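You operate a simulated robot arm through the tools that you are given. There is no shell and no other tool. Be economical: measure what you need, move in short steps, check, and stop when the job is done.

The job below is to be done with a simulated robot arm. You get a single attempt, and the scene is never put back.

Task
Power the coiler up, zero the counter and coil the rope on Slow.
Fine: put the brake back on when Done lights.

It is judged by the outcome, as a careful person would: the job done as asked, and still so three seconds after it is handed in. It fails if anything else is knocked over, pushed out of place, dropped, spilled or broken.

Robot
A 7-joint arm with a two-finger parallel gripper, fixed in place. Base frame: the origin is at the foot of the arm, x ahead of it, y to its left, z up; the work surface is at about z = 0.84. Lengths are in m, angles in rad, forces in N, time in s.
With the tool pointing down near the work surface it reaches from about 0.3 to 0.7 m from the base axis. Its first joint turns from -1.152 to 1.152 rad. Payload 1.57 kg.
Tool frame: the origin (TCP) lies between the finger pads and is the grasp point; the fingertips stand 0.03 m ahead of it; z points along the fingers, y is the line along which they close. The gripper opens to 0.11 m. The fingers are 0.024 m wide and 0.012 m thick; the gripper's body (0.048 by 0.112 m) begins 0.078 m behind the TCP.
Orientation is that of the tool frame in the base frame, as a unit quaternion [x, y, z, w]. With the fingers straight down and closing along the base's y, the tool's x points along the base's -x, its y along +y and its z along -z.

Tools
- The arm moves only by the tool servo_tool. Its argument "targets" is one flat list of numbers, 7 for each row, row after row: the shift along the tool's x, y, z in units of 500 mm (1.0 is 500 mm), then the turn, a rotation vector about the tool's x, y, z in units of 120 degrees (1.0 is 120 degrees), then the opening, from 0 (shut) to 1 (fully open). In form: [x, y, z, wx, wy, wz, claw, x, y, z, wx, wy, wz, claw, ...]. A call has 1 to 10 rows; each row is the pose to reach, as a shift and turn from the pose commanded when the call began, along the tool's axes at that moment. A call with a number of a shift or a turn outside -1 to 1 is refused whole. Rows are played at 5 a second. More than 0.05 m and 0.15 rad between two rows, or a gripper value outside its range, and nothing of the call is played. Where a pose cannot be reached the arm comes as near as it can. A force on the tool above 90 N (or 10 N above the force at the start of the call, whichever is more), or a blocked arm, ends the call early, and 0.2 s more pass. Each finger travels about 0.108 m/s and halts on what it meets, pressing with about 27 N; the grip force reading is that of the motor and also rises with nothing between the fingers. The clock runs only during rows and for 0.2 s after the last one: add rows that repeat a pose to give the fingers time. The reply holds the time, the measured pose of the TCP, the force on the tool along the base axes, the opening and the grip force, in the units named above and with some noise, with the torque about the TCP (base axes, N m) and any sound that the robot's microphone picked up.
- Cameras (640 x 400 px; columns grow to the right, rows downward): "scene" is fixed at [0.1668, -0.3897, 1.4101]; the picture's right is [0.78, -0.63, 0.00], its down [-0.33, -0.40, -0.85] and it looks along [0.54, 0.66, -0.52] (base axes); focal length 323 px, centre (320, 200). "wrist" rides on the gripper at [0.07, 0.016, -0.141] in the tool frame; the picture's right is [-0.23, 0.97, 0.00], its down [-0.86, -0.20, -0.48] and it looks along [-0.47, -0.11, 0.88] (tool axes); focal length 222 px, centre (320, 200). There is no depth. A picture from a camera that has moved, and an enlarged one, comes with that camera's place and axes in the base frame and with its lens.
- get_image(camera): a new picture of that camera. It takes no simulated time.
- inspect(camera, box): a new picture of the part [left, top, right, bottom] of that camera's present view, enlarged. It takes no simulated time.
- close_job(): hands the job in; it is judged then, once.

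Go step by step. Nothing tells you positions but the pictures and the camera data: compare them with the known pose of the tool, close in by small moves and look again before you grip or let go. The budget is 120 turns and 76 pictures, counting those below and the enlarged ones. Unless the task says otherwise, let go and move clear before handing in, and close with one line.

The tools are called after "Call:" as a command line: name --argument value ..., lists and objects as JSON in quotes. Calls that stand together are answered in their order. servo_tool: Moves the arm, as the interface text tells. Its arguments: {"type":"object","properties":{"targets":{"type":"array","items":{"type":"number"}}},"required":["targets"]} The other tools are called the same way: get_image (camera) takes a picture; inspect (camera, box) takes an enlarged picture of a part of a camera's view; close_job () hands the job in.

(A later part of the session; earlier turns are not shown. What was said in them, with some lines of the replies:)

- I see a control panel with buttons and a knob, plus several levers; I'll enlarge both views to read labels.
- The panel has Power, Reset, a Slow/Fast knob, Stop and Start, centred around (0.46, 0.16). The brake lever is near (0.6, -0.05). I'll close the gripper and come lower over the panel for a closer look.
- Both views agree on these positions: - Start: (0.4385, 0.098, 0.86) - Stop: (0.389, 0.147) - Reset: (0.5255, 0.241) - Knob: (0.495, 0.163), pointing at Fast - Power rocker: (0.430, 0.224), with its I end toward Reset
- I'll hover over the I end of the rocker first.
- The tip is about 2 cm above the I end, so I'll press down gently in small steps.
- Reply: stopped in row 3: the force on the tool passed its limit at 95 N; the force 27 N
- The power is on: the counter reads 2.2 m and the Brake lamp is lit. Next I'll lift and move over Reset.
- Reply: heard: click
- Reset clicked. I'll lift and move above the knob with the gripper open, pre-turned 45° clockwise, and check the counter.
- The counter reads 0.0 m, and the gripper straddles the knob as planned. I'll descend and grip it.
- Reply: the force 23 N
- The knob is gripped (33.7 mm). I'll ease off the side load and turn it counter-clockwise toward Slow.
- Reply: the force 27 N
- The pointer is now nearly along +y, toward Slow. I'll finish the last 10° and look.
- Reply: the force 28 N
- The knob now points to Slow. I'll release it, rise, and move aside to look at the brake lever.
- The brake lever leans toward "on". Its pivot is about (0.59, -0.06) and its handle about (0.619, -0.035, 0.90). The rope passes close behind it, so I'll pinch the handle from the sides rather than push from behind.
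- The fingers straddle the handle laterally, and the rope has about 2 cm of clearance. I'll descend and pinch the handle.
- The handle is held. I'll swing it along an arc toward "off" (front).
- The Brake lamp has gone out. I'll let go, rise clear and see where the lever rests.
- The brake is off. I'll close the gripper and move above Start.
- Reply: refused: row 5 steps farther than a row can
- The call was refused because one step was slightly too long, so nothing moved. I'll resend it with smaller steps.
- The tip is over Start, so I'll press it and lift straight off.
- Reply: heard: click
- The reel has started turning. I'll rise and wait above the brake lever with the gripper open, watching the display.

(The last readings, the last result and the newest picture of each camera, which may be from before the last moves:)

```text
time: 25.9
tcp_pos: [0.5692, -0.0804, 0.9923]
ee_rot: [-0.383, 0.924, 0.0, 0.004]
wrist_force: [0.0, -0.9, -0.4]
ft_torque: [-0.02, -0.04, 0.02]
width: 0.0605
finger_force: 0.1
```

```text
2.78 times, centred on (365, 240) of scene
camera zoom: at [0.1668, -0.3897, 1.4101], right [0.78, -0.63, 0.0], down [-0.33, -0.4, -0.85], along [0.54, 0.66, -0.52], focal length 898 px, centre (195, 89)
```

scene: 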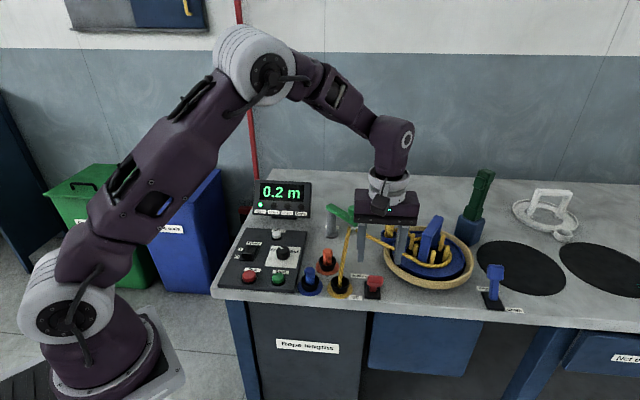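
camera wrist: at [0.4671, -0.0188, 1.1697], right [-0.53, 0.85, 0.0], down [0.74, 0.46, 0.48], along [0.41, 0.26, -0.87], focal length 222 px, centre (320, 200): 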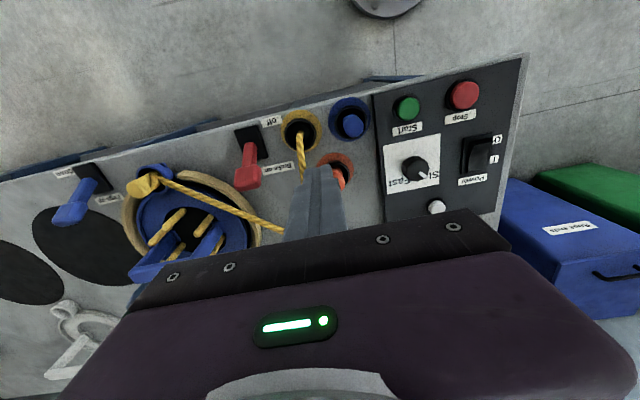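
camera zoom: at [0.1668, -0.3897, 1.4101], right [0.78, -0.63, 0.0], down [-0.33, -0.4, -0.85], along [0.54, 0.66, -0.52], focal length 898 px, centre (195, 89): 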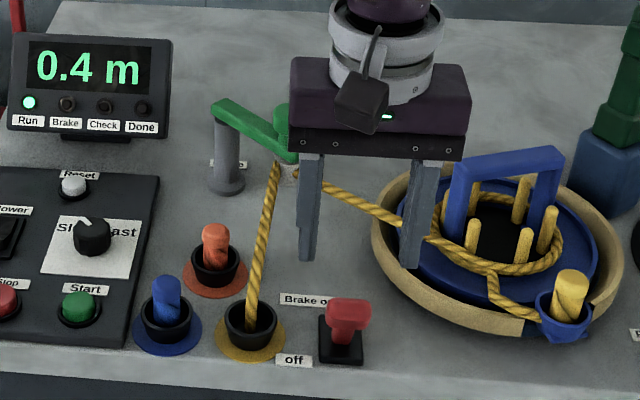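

It's running at 0.4 m with the Run lamp lit and no fault. While it coils I'll lower the open fingers around the lever handle.

Call:
servo_tool --targets '[0, 0, 0.06, 0, 0, 0, 0.55, 0, 0, 0.12, 0, 0, 0, 0.55, 0, 0, 0.165, 0, 0, 0, 0.55, 0, 0, 0.165, 0, 0, 0, 0.55]'

Call:
inspect --camera "wrist" --box '[200, 80, 440, 230]'

Call:
inspect --camera "scene" --box '[250, 175, 480, 305]'

```text
time: 26.9
tcp_pos: [0.5702, -0.0807, 0.9103]
ee_rot: [-0.384, 0.924, 0.0, 0.004]
wrist_force: [-0.1, 0.8, -0.7]
ft_torque: [-0.02, 0.01, -0.01]
width: 0.0604
finger_force: 0.0
```

```text
2.67 times, centred on (320, 155) of wrist
camera zoom: at [0.5072, -0.1208, 1.0519], right [-0.53, 0.85, 0.0], down [0.74, 0.46, 0.48], along [0.41, 0.26, -0.87], focal length 592 px, centre (320, 320)
```

zoom: 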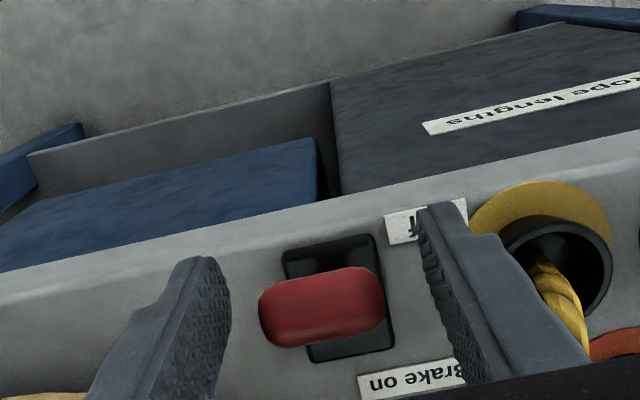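

```text
2.78 times, centred on (365, 240) of scene
camera zoom: at [0.1668, -0.3897, 1.4101], right [0.78, -0.63, 0.0], down [-0.33, -0.4, -0.85], along [0.54, 0.66, -0.52], focal length 898 px, centre (195, 89)
```

zoom: 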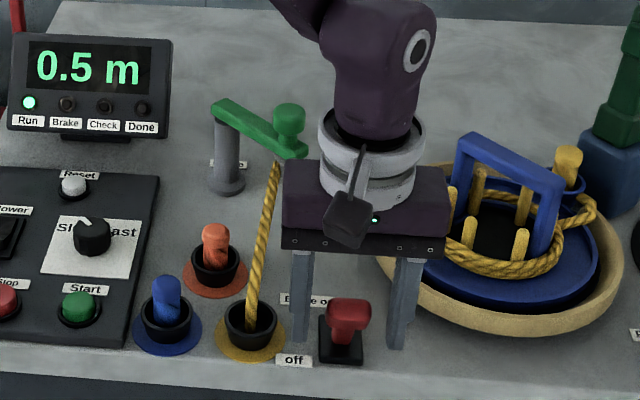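

The fingers straddle the handle, clear of the reel. I'll hold here and wait.

Call:
servo_tool --targets '[0, 0, 0, 0, 0, 0, 0.55, 0, 0, 0, 0, 0, 0, 0.55, 0, 0, 0, 0, 0, 0, 0.55, 0, 0, 0, 0, 0, 0, 0.55, 0, 0, 0, 0, 0, 0, 0.55, 0, 0, 0, 0, 0, 0, 0.55, 0, 0, 0, 0, 0, 0, 0.55, 0, 0, 0, 0, 0, 0, 0.55, 0, 0, 0, 0, 0, 0, 0.55, 0, 0, 0, 0, 0, 0, 0.55]'

Call:
inspect --camera "scene" --box '[250, 175, 480, 305]'

```text
time: 29.1
tcp_pos: [0.5703, -0.0802, 0.9103]
ee_rot: [-0.383, 0.924, 0.0, 0.003]
wrist_force: [0.4, 0.3, -0.1]
ft_torque: [-0.01, -0.03, 0.02]
width: 0.0605
finger_force: 0.1
```

```text
2.78 times, centred on (365, 240) of scene
camera zoom: at [0.1668, -0.3897, 1.4101], right [0.78, -0.63, 0.0], down [-0.33, -0.4, -0.85], along [0.54, 0.66, -0.52], focal length 898 px, centre (195, 89)
```

zoom: 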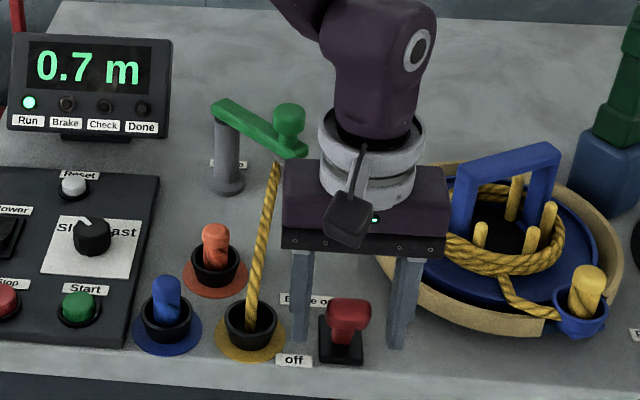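

Call:
servo_tool --targets '[0, 0, 0, 0, 0, 0, 0.55, 0, 0, 0, 0, 0, 0, 0.55, 0, 0, 0, 0, 0, 0, 0.55, 0, 0, 0, 0, 0, 0, 0.55, 0, 0, 0, 0, 0, 0, 0.55, 0, 0, 0, 0, 0, 0, 0.55, 0, 0, 0, 0, 0, 0, 0.55, 0, 0, 0, 0, 0, 0, 0.55, 0, 0, 0, 0, 0, 0, 0.55, 0, 0, 0, 0, 0, 0, 0.55]'

Call:
inspect --camera "scene" --box '[250, 175, 480, 305]'

```text
time: 31.3
tcp_pos: [0.568, -0.0814, 0.9118]
ee_rot: [-0.383, 0.924, 0.001, 0.003]
wrist_force: [-0.2, -0.5, 0.1]
ft_torque: [0.02, -0.03, 0.01]
width: 0.0607
finger_force: 0.1
```

```text
2.78 times, centred on (365, 240) of scene
camera zoom: at [0.1668, -0.3897, 1.4101], right [0.78, -0.63, 0.0], down [-0.33, -0.4, -0.85], along [0.54, 0.66, -0.52], focal length 898 px, centre (195, 89)
```

zoom: 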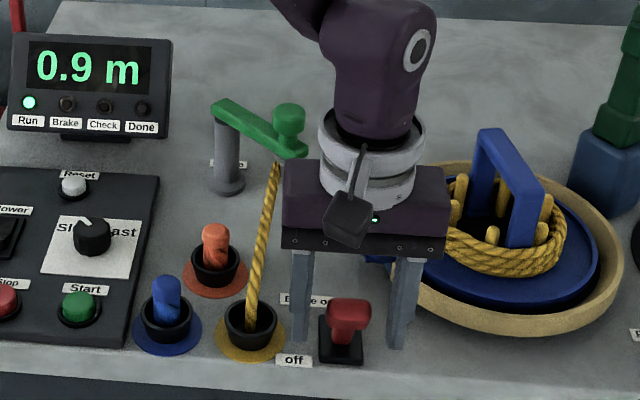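

Call:
servo_tool --targets '[0, 0, 0, 0, 0, 0, 0.55, 0, 0, 0, 0, 0, 0, 0.55, 0, 0, 0, 0, 0, 0, 0.55, 0, 0, 0, 0, 0, 0, 0.55, 0, 0, 0, 0, 0, 0, 0.55, 0, 0, 0, 0, 0, 0, 0.55, 0, 0, 0, 0, 0, 0, 0.55, 0, 0, 0, 0, 0, 0, 0.55, 0, 0, 0, 0, 0, 0, 0.55, 0, 0, 0, 0, 0, 0, 0.55]'

Call:
inspect --camera "scene" --box '[250, 175, 480, 305]'

```text
time: 33.5
tcp_pos: [0.57, -0.081, 0.9107]
ee_rot: [-0.384, 0.923, 0.001, 0.003]
wrist_force: [0.0, 0.8, -1.0]
ft_torque: [-0.02, 0.03, -0.03]
width: 0.0604
finger_force: 0.0
```

```text
2.78 times, centred on (365, 240) of scene
camera zoom: at [0.1668, -0.3897, 1.4101], right [0.78, -0.63, 0.0], down [-0.33, -0.4, -0.85], along [0.54, 0.66, -0.52], focal length 898 px, centre (195, 89)
```

zoom: 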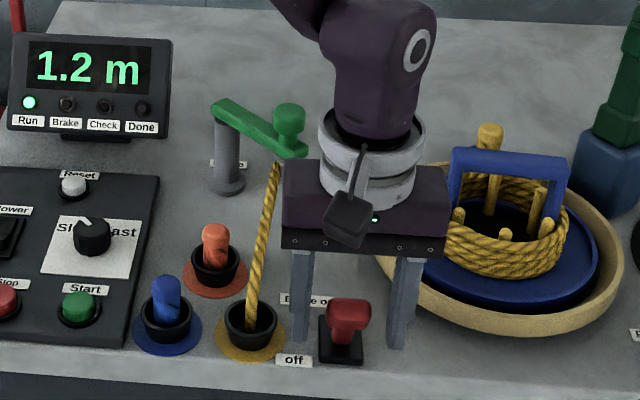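

Call:
servo_tool --targets '[0, 0, 0, 0, 0, 0, 0.55, 0, 0, 0, 0, 0, 0, 0.55, 0, 0, 0, 0, 0, 0, 0.55, 0, 0, 0, 0, 0, 0, 0.55, 0, 0, 0, 0, 0, 0, 0.55, 0, 0, 0, 0, 0, 0, 0.55, 0, 0, 0, 0, 0, 0, 0.55, 0, 0, 0, 0, 0, 0, 0.55, 0, 0, 0, 0, 0, 0, 0.55, 0, 0, 0, 0, 0, 0, 0.55]'

Call:
inspect --camera "scene" --box '[250, 175, 480, 305]'

```text
time: 35.7
tcp_pos: [0.5692, -0.0805, 0.9093]
ee_rot: [-0.384, 0.923, 0.0, 0.003]
wrist_force: [-1.2, 0.6, 0.3]
ft_torque: [0.0, 0.02, 0.0]
width: 0.0604
finger_force: 0.0
```

```text
2.78 times, centred on (365, 240) of scene
camera zoom: at [0.1668, -0.3897, 1.4101], right [0.78, -0.63, 0.0], down [-0.33, -0.4, -0.85], along [0.54, 0.66, -0.52], focal length 898 px, centre (195, 89)
```

zoom: 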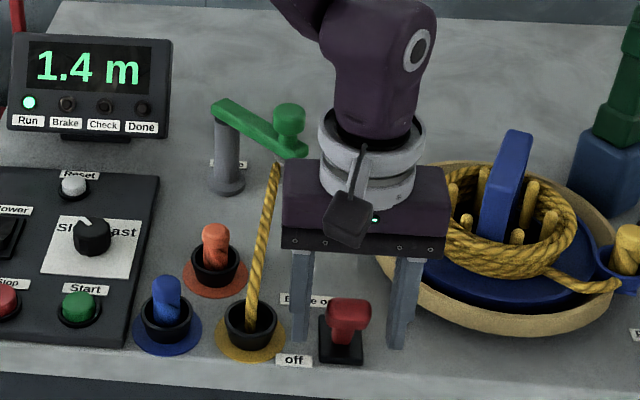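

Call:
servo_tool --targets '[0, 0, 0, 0, 0, 0, 0.55, 0, 0, 0, 0, 0, 0, 0.55, 0, 0, 0, 0, 0, 0, 0.55, 0, 0, 0, 0, 0, 0, 0.55, 0, 0, 0, 0, 0, 0, 0.55, 0, 0, 0, 0, 0, 0, 0.55, 0, 0, 0, 0, 0, 0, 0.55, 0, 0, 0, 0, 0, 0, 0.55, 0, 0, 0, 0, 0, 0, 0.55, 0, 0, 0, 0, 0, 0, 0.55]'

Call:
inspect --camera "scene" --box '[250, 175, 480, 305]'

```text
time: 37.9
tcp_pos: [0.5695, -0.0814, 0.9086]
ee_rot: [-0.384, 0.923, 0.001, 0.004]
wrist_force: [-0.5, -0.3, 0.1]
ft_torque: [-0.04, -0.01, 0.0]
width: 0.0606
finger_force: 0.1
```

```text
2.78 times, centred on (365, 240) of scene
camera zoom: at [0.1668, -0.3897, 1.4101], right [0.78, -0.63, 0.0], down [-0.33, -0.4, -0.85], along [0.54, 0.66, -0.52], focal length 898 px, centre (195, 89)
```

zoom: 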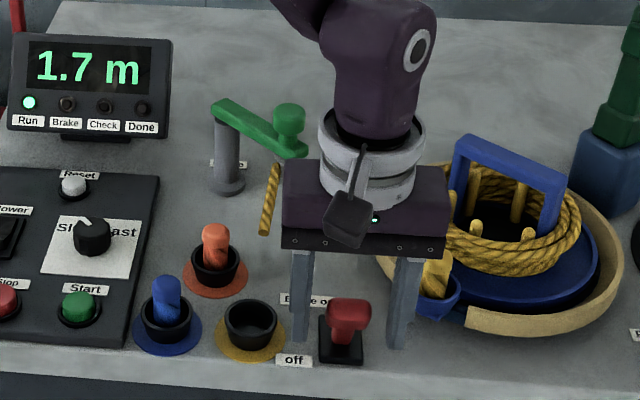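

Nearly finished: the rope tail has left its socket and the counter reads 1.7 m. I'll wait a little more.

Call:
servo_tool --targets '[0, 0, 0, 0, 0, 0, 0.55, 0, 0, 0, 0, 0, 0, 0.55, 0, 0, 0, 0, 0, 0, 0.55, 0, 0, 0, 0, 0, 0, 0.55, 0, 0, 0, 0, 0, 0, 0.55, 0, 0, 0, 0, 0, 0, 0.55]'

Call:
inspect --camera "scene" --box '[250, 175, 480, 305]'

```text
time: 39.3
tcp_pos: [0.5701, -0.0808, 0.9089]
ee_rot: [-0.384, 0.923, 0.0, 0.003]
wrist_force: [-0.8, 0.0, 0.0]
ft_torque: [-0.01, -0.02, -0.01]
width: 0.0606
finger_force: 0.0
```

```text
2.78 times, centred on (365, 240) of scene
camera zoom: at [0.1668, -0.3897, 1.4101], right [0.78, -0.63, 0.0], down [-0.33, -0.4, -0.85], along [0.54, 0.66, -0.52], focal length 898 px, centre (195, 89)
```

zoom: 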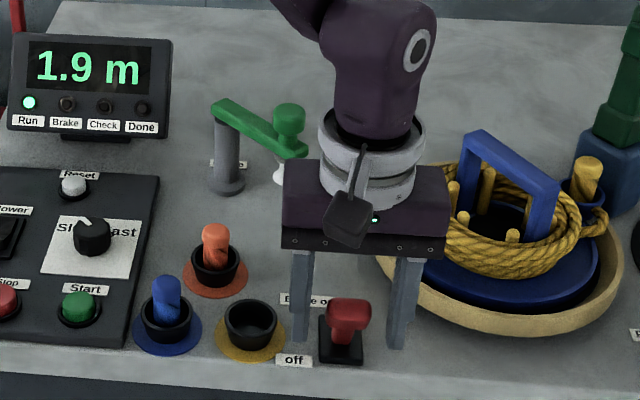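

Call:
servo_tool --targets '[0, 0, 0, 0, 0, 0, 0.55, 0, 0, 0, 0, 0, 0, 0.55, 0, 0, 0, 0, 0, 0, 0.55, 0, 0, 0, 0, 0, 0, 0.55, 0, 0, 0, 0, 0, 0, 0.55, 0, 0, 0, 0, 0, 0, 0.55]'

Call:
inspect --camera "scene" --box '[250, 175, 480, 305]'

```text
time: 40.7
tcp_pos: [0.5699, -0.0815, 0.9094]
ee_rot: [-0.384, 0.923, 0.001, 0.003]
wrist_force: [-0.4, 0.0, -0.8]
ft_torque: [0.01, 0.0, 0.0]
width: 0.0601
finger_force: 0.1
```

```text
2.78 times, centred on (365, 240) of scene
camera zoom: at [0.1668, -0.3897, 1.4101], right [0.78, -0.63, 0.0], down [-0.33, -0.4, -0.85], along [0.54, 0.66, -0.52], focal length 898 px, centre (195, 89)
```

zoom: 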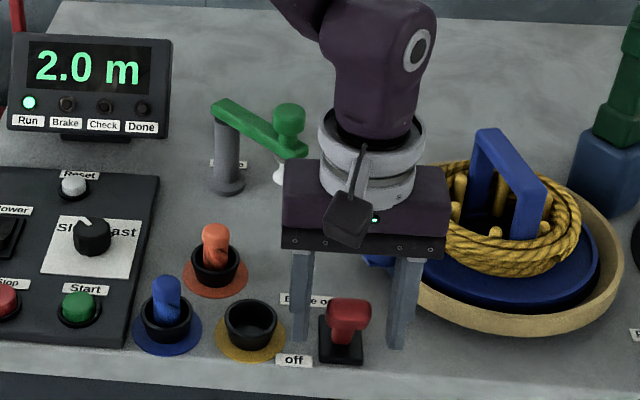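

Call:
servo_tool --targets '[0, 0, 0, 0, 0, 0, 0.55, 0, 0, 0, 0, 0, 0, 0.55, 0, 0, 0, 0, 0, 0, 0.55, 0, 0, 0, 0, 0, 0, 0.55, 0, 0, 0, 0, 0, 0, 0.55, 0, 0, 0, 0, 0, 0, 0.55]'

Call:
inspect --camera "scene" --box '[250, 175, 480, 305]'

```text
time: 42.1
tcp_pos: [0.5686, -0.0814, 0.9111]
ee_rot: [-0.384, 0.923, 0.0, 0.004]
wrist_force: [-0.5, 0.1, 0.3]
ft_torque: [-0.02, 0.0, 0.01]
width: 0.0605
finger_force: 0.3
```

```text
2.78 times, centred on (365, 240) of scene
camera zoom: at [0.1668, -0.3897, 1.4101], right [0.78, -0.63, 0.0], down [-0.33, -0.4, -0.85], along [0.54, 0.66, -0.52], focal length 898 px, centre (195, 89)
```

zoom: 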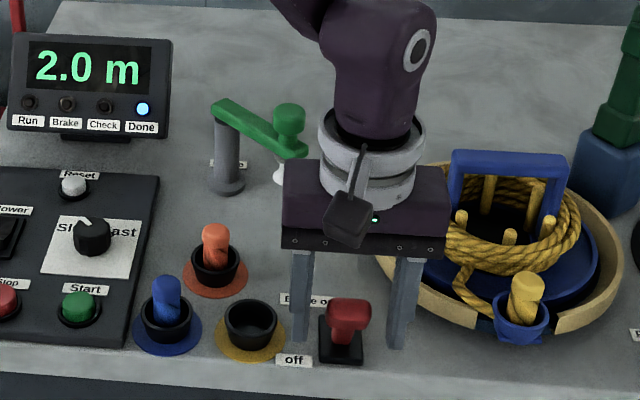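

Done is lit and the reel has stopped. I'll grip the handle and swing it back to "on".

Call:
servo_tool --targets '[0, 0, 0, 0, 0, 0, 0.35, 0, 0, 0, 0, 0, 0, 0.2, 0, 0, 0, 0, 0, 0, 0.2, -0.03, 0, -0.006, 0, 0, 0, 0.2, -0.058, 0, -0.01, 0, 0, 0, 0.2, -0.088, 0, -0.008, 0, 0, 0, 0.2, -0.11, 0, -0.003, 0, 0, 0, 0.2, -0.128, 0, 0.003, 0, 0, 0, 0.2, -0.138, 0, 0.006, 0, 0, 0, 0.2]'

Call:
inspect --camera "scene" --box '[250, 175, 480, 305]'

```text
time: 44.1
tcp_pos: [0.6178, -0.0323, 0.9072]
ee_rot: [-0.383, 0.924, 0.001, 0.002]
wrist_force: [-11.2, -9.2, 4.1]
ft_torque: [-0.63, 0.83, -0.05]
width: 0.0338
finger_force: 41.0
```

```text
2.78 times, centred on (365, 240) of scene
camera zoom: at [0.1665, -0.3899, 1.4101], right [0.78, -0.63, 0.0], down [-0.33, -0.4, -0.85], along [0.54, 0.66, -0.52], focal length 898 px, centre (195, 89)
```

zoom: 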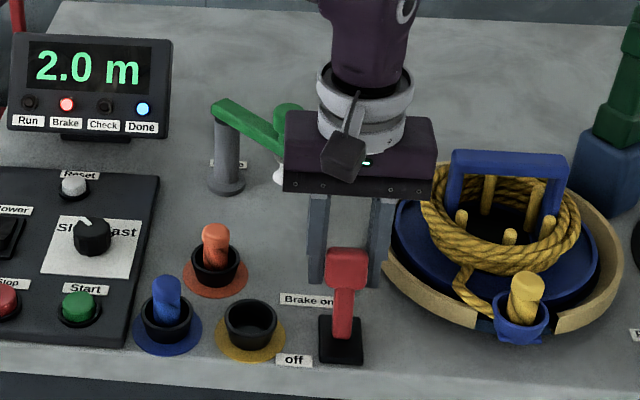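

The Brake lamp is lit again and Done stays lit. I'll release the handle and move clear.

Call:
servo_tool --targets '[0, 0, 0, 0, 0, 0, 0.45, 0, 0, 0, 0, 0, 0, 0.5, 0, 0, -0.08, 0, 0, 0, 0.5, 0, 0, -0.17, 0, 0, 0, 0.5, 0, 0, -0.26, 0, 0, 0, 0.5, 0.05, 0.06, -0.3, 0, 0, 0, 0.5, 0.08, 0.12, -0.34, 0, 0, 0, 0.5, 0.08, 0.12, -0.34, 0, 0, 0, 0.5]'

Call:
inspect --camera "scene" --box '[250, 175, 480, 305]'

```text
time: 45.9
tcp_pos: [0.5468, -0.0194, 1.0777]
ee_rot: [-0.383, 0.924, 0.0, 0.004]
wrist_force: [0.0, 0.1, 0.3]
ft_torque: [0.01, 0.01, 0.01]
width: 0.055
finger_force: 0.0
```

```text
2.78 times, centred on (365, 240) of scene
camera zoom: at [0.1668, -0.3897, 1.4101], right [0.78, -0.63, 0.0], down [-0.33, -0.4, -0.85], along [0.54, 0.66, -0.52], focal length 898 px, centre (195, 89)
```

zoom: 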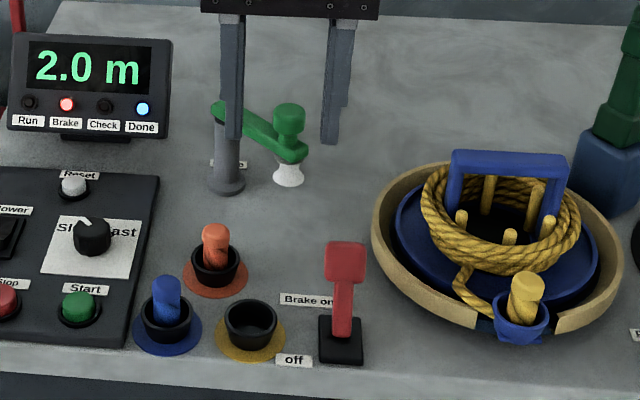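

The rope is coiled, Done and Brake are both lit, the lever rests at "on", and the arm is clear. I'm handing in.

Call:
close_job

```text
The job is handed in.
```

I powered the coiler up, zeroed the counter and coiled the rope on Slow to 2.0 m; when Done lit I put the brake back on, and the arm is clear.
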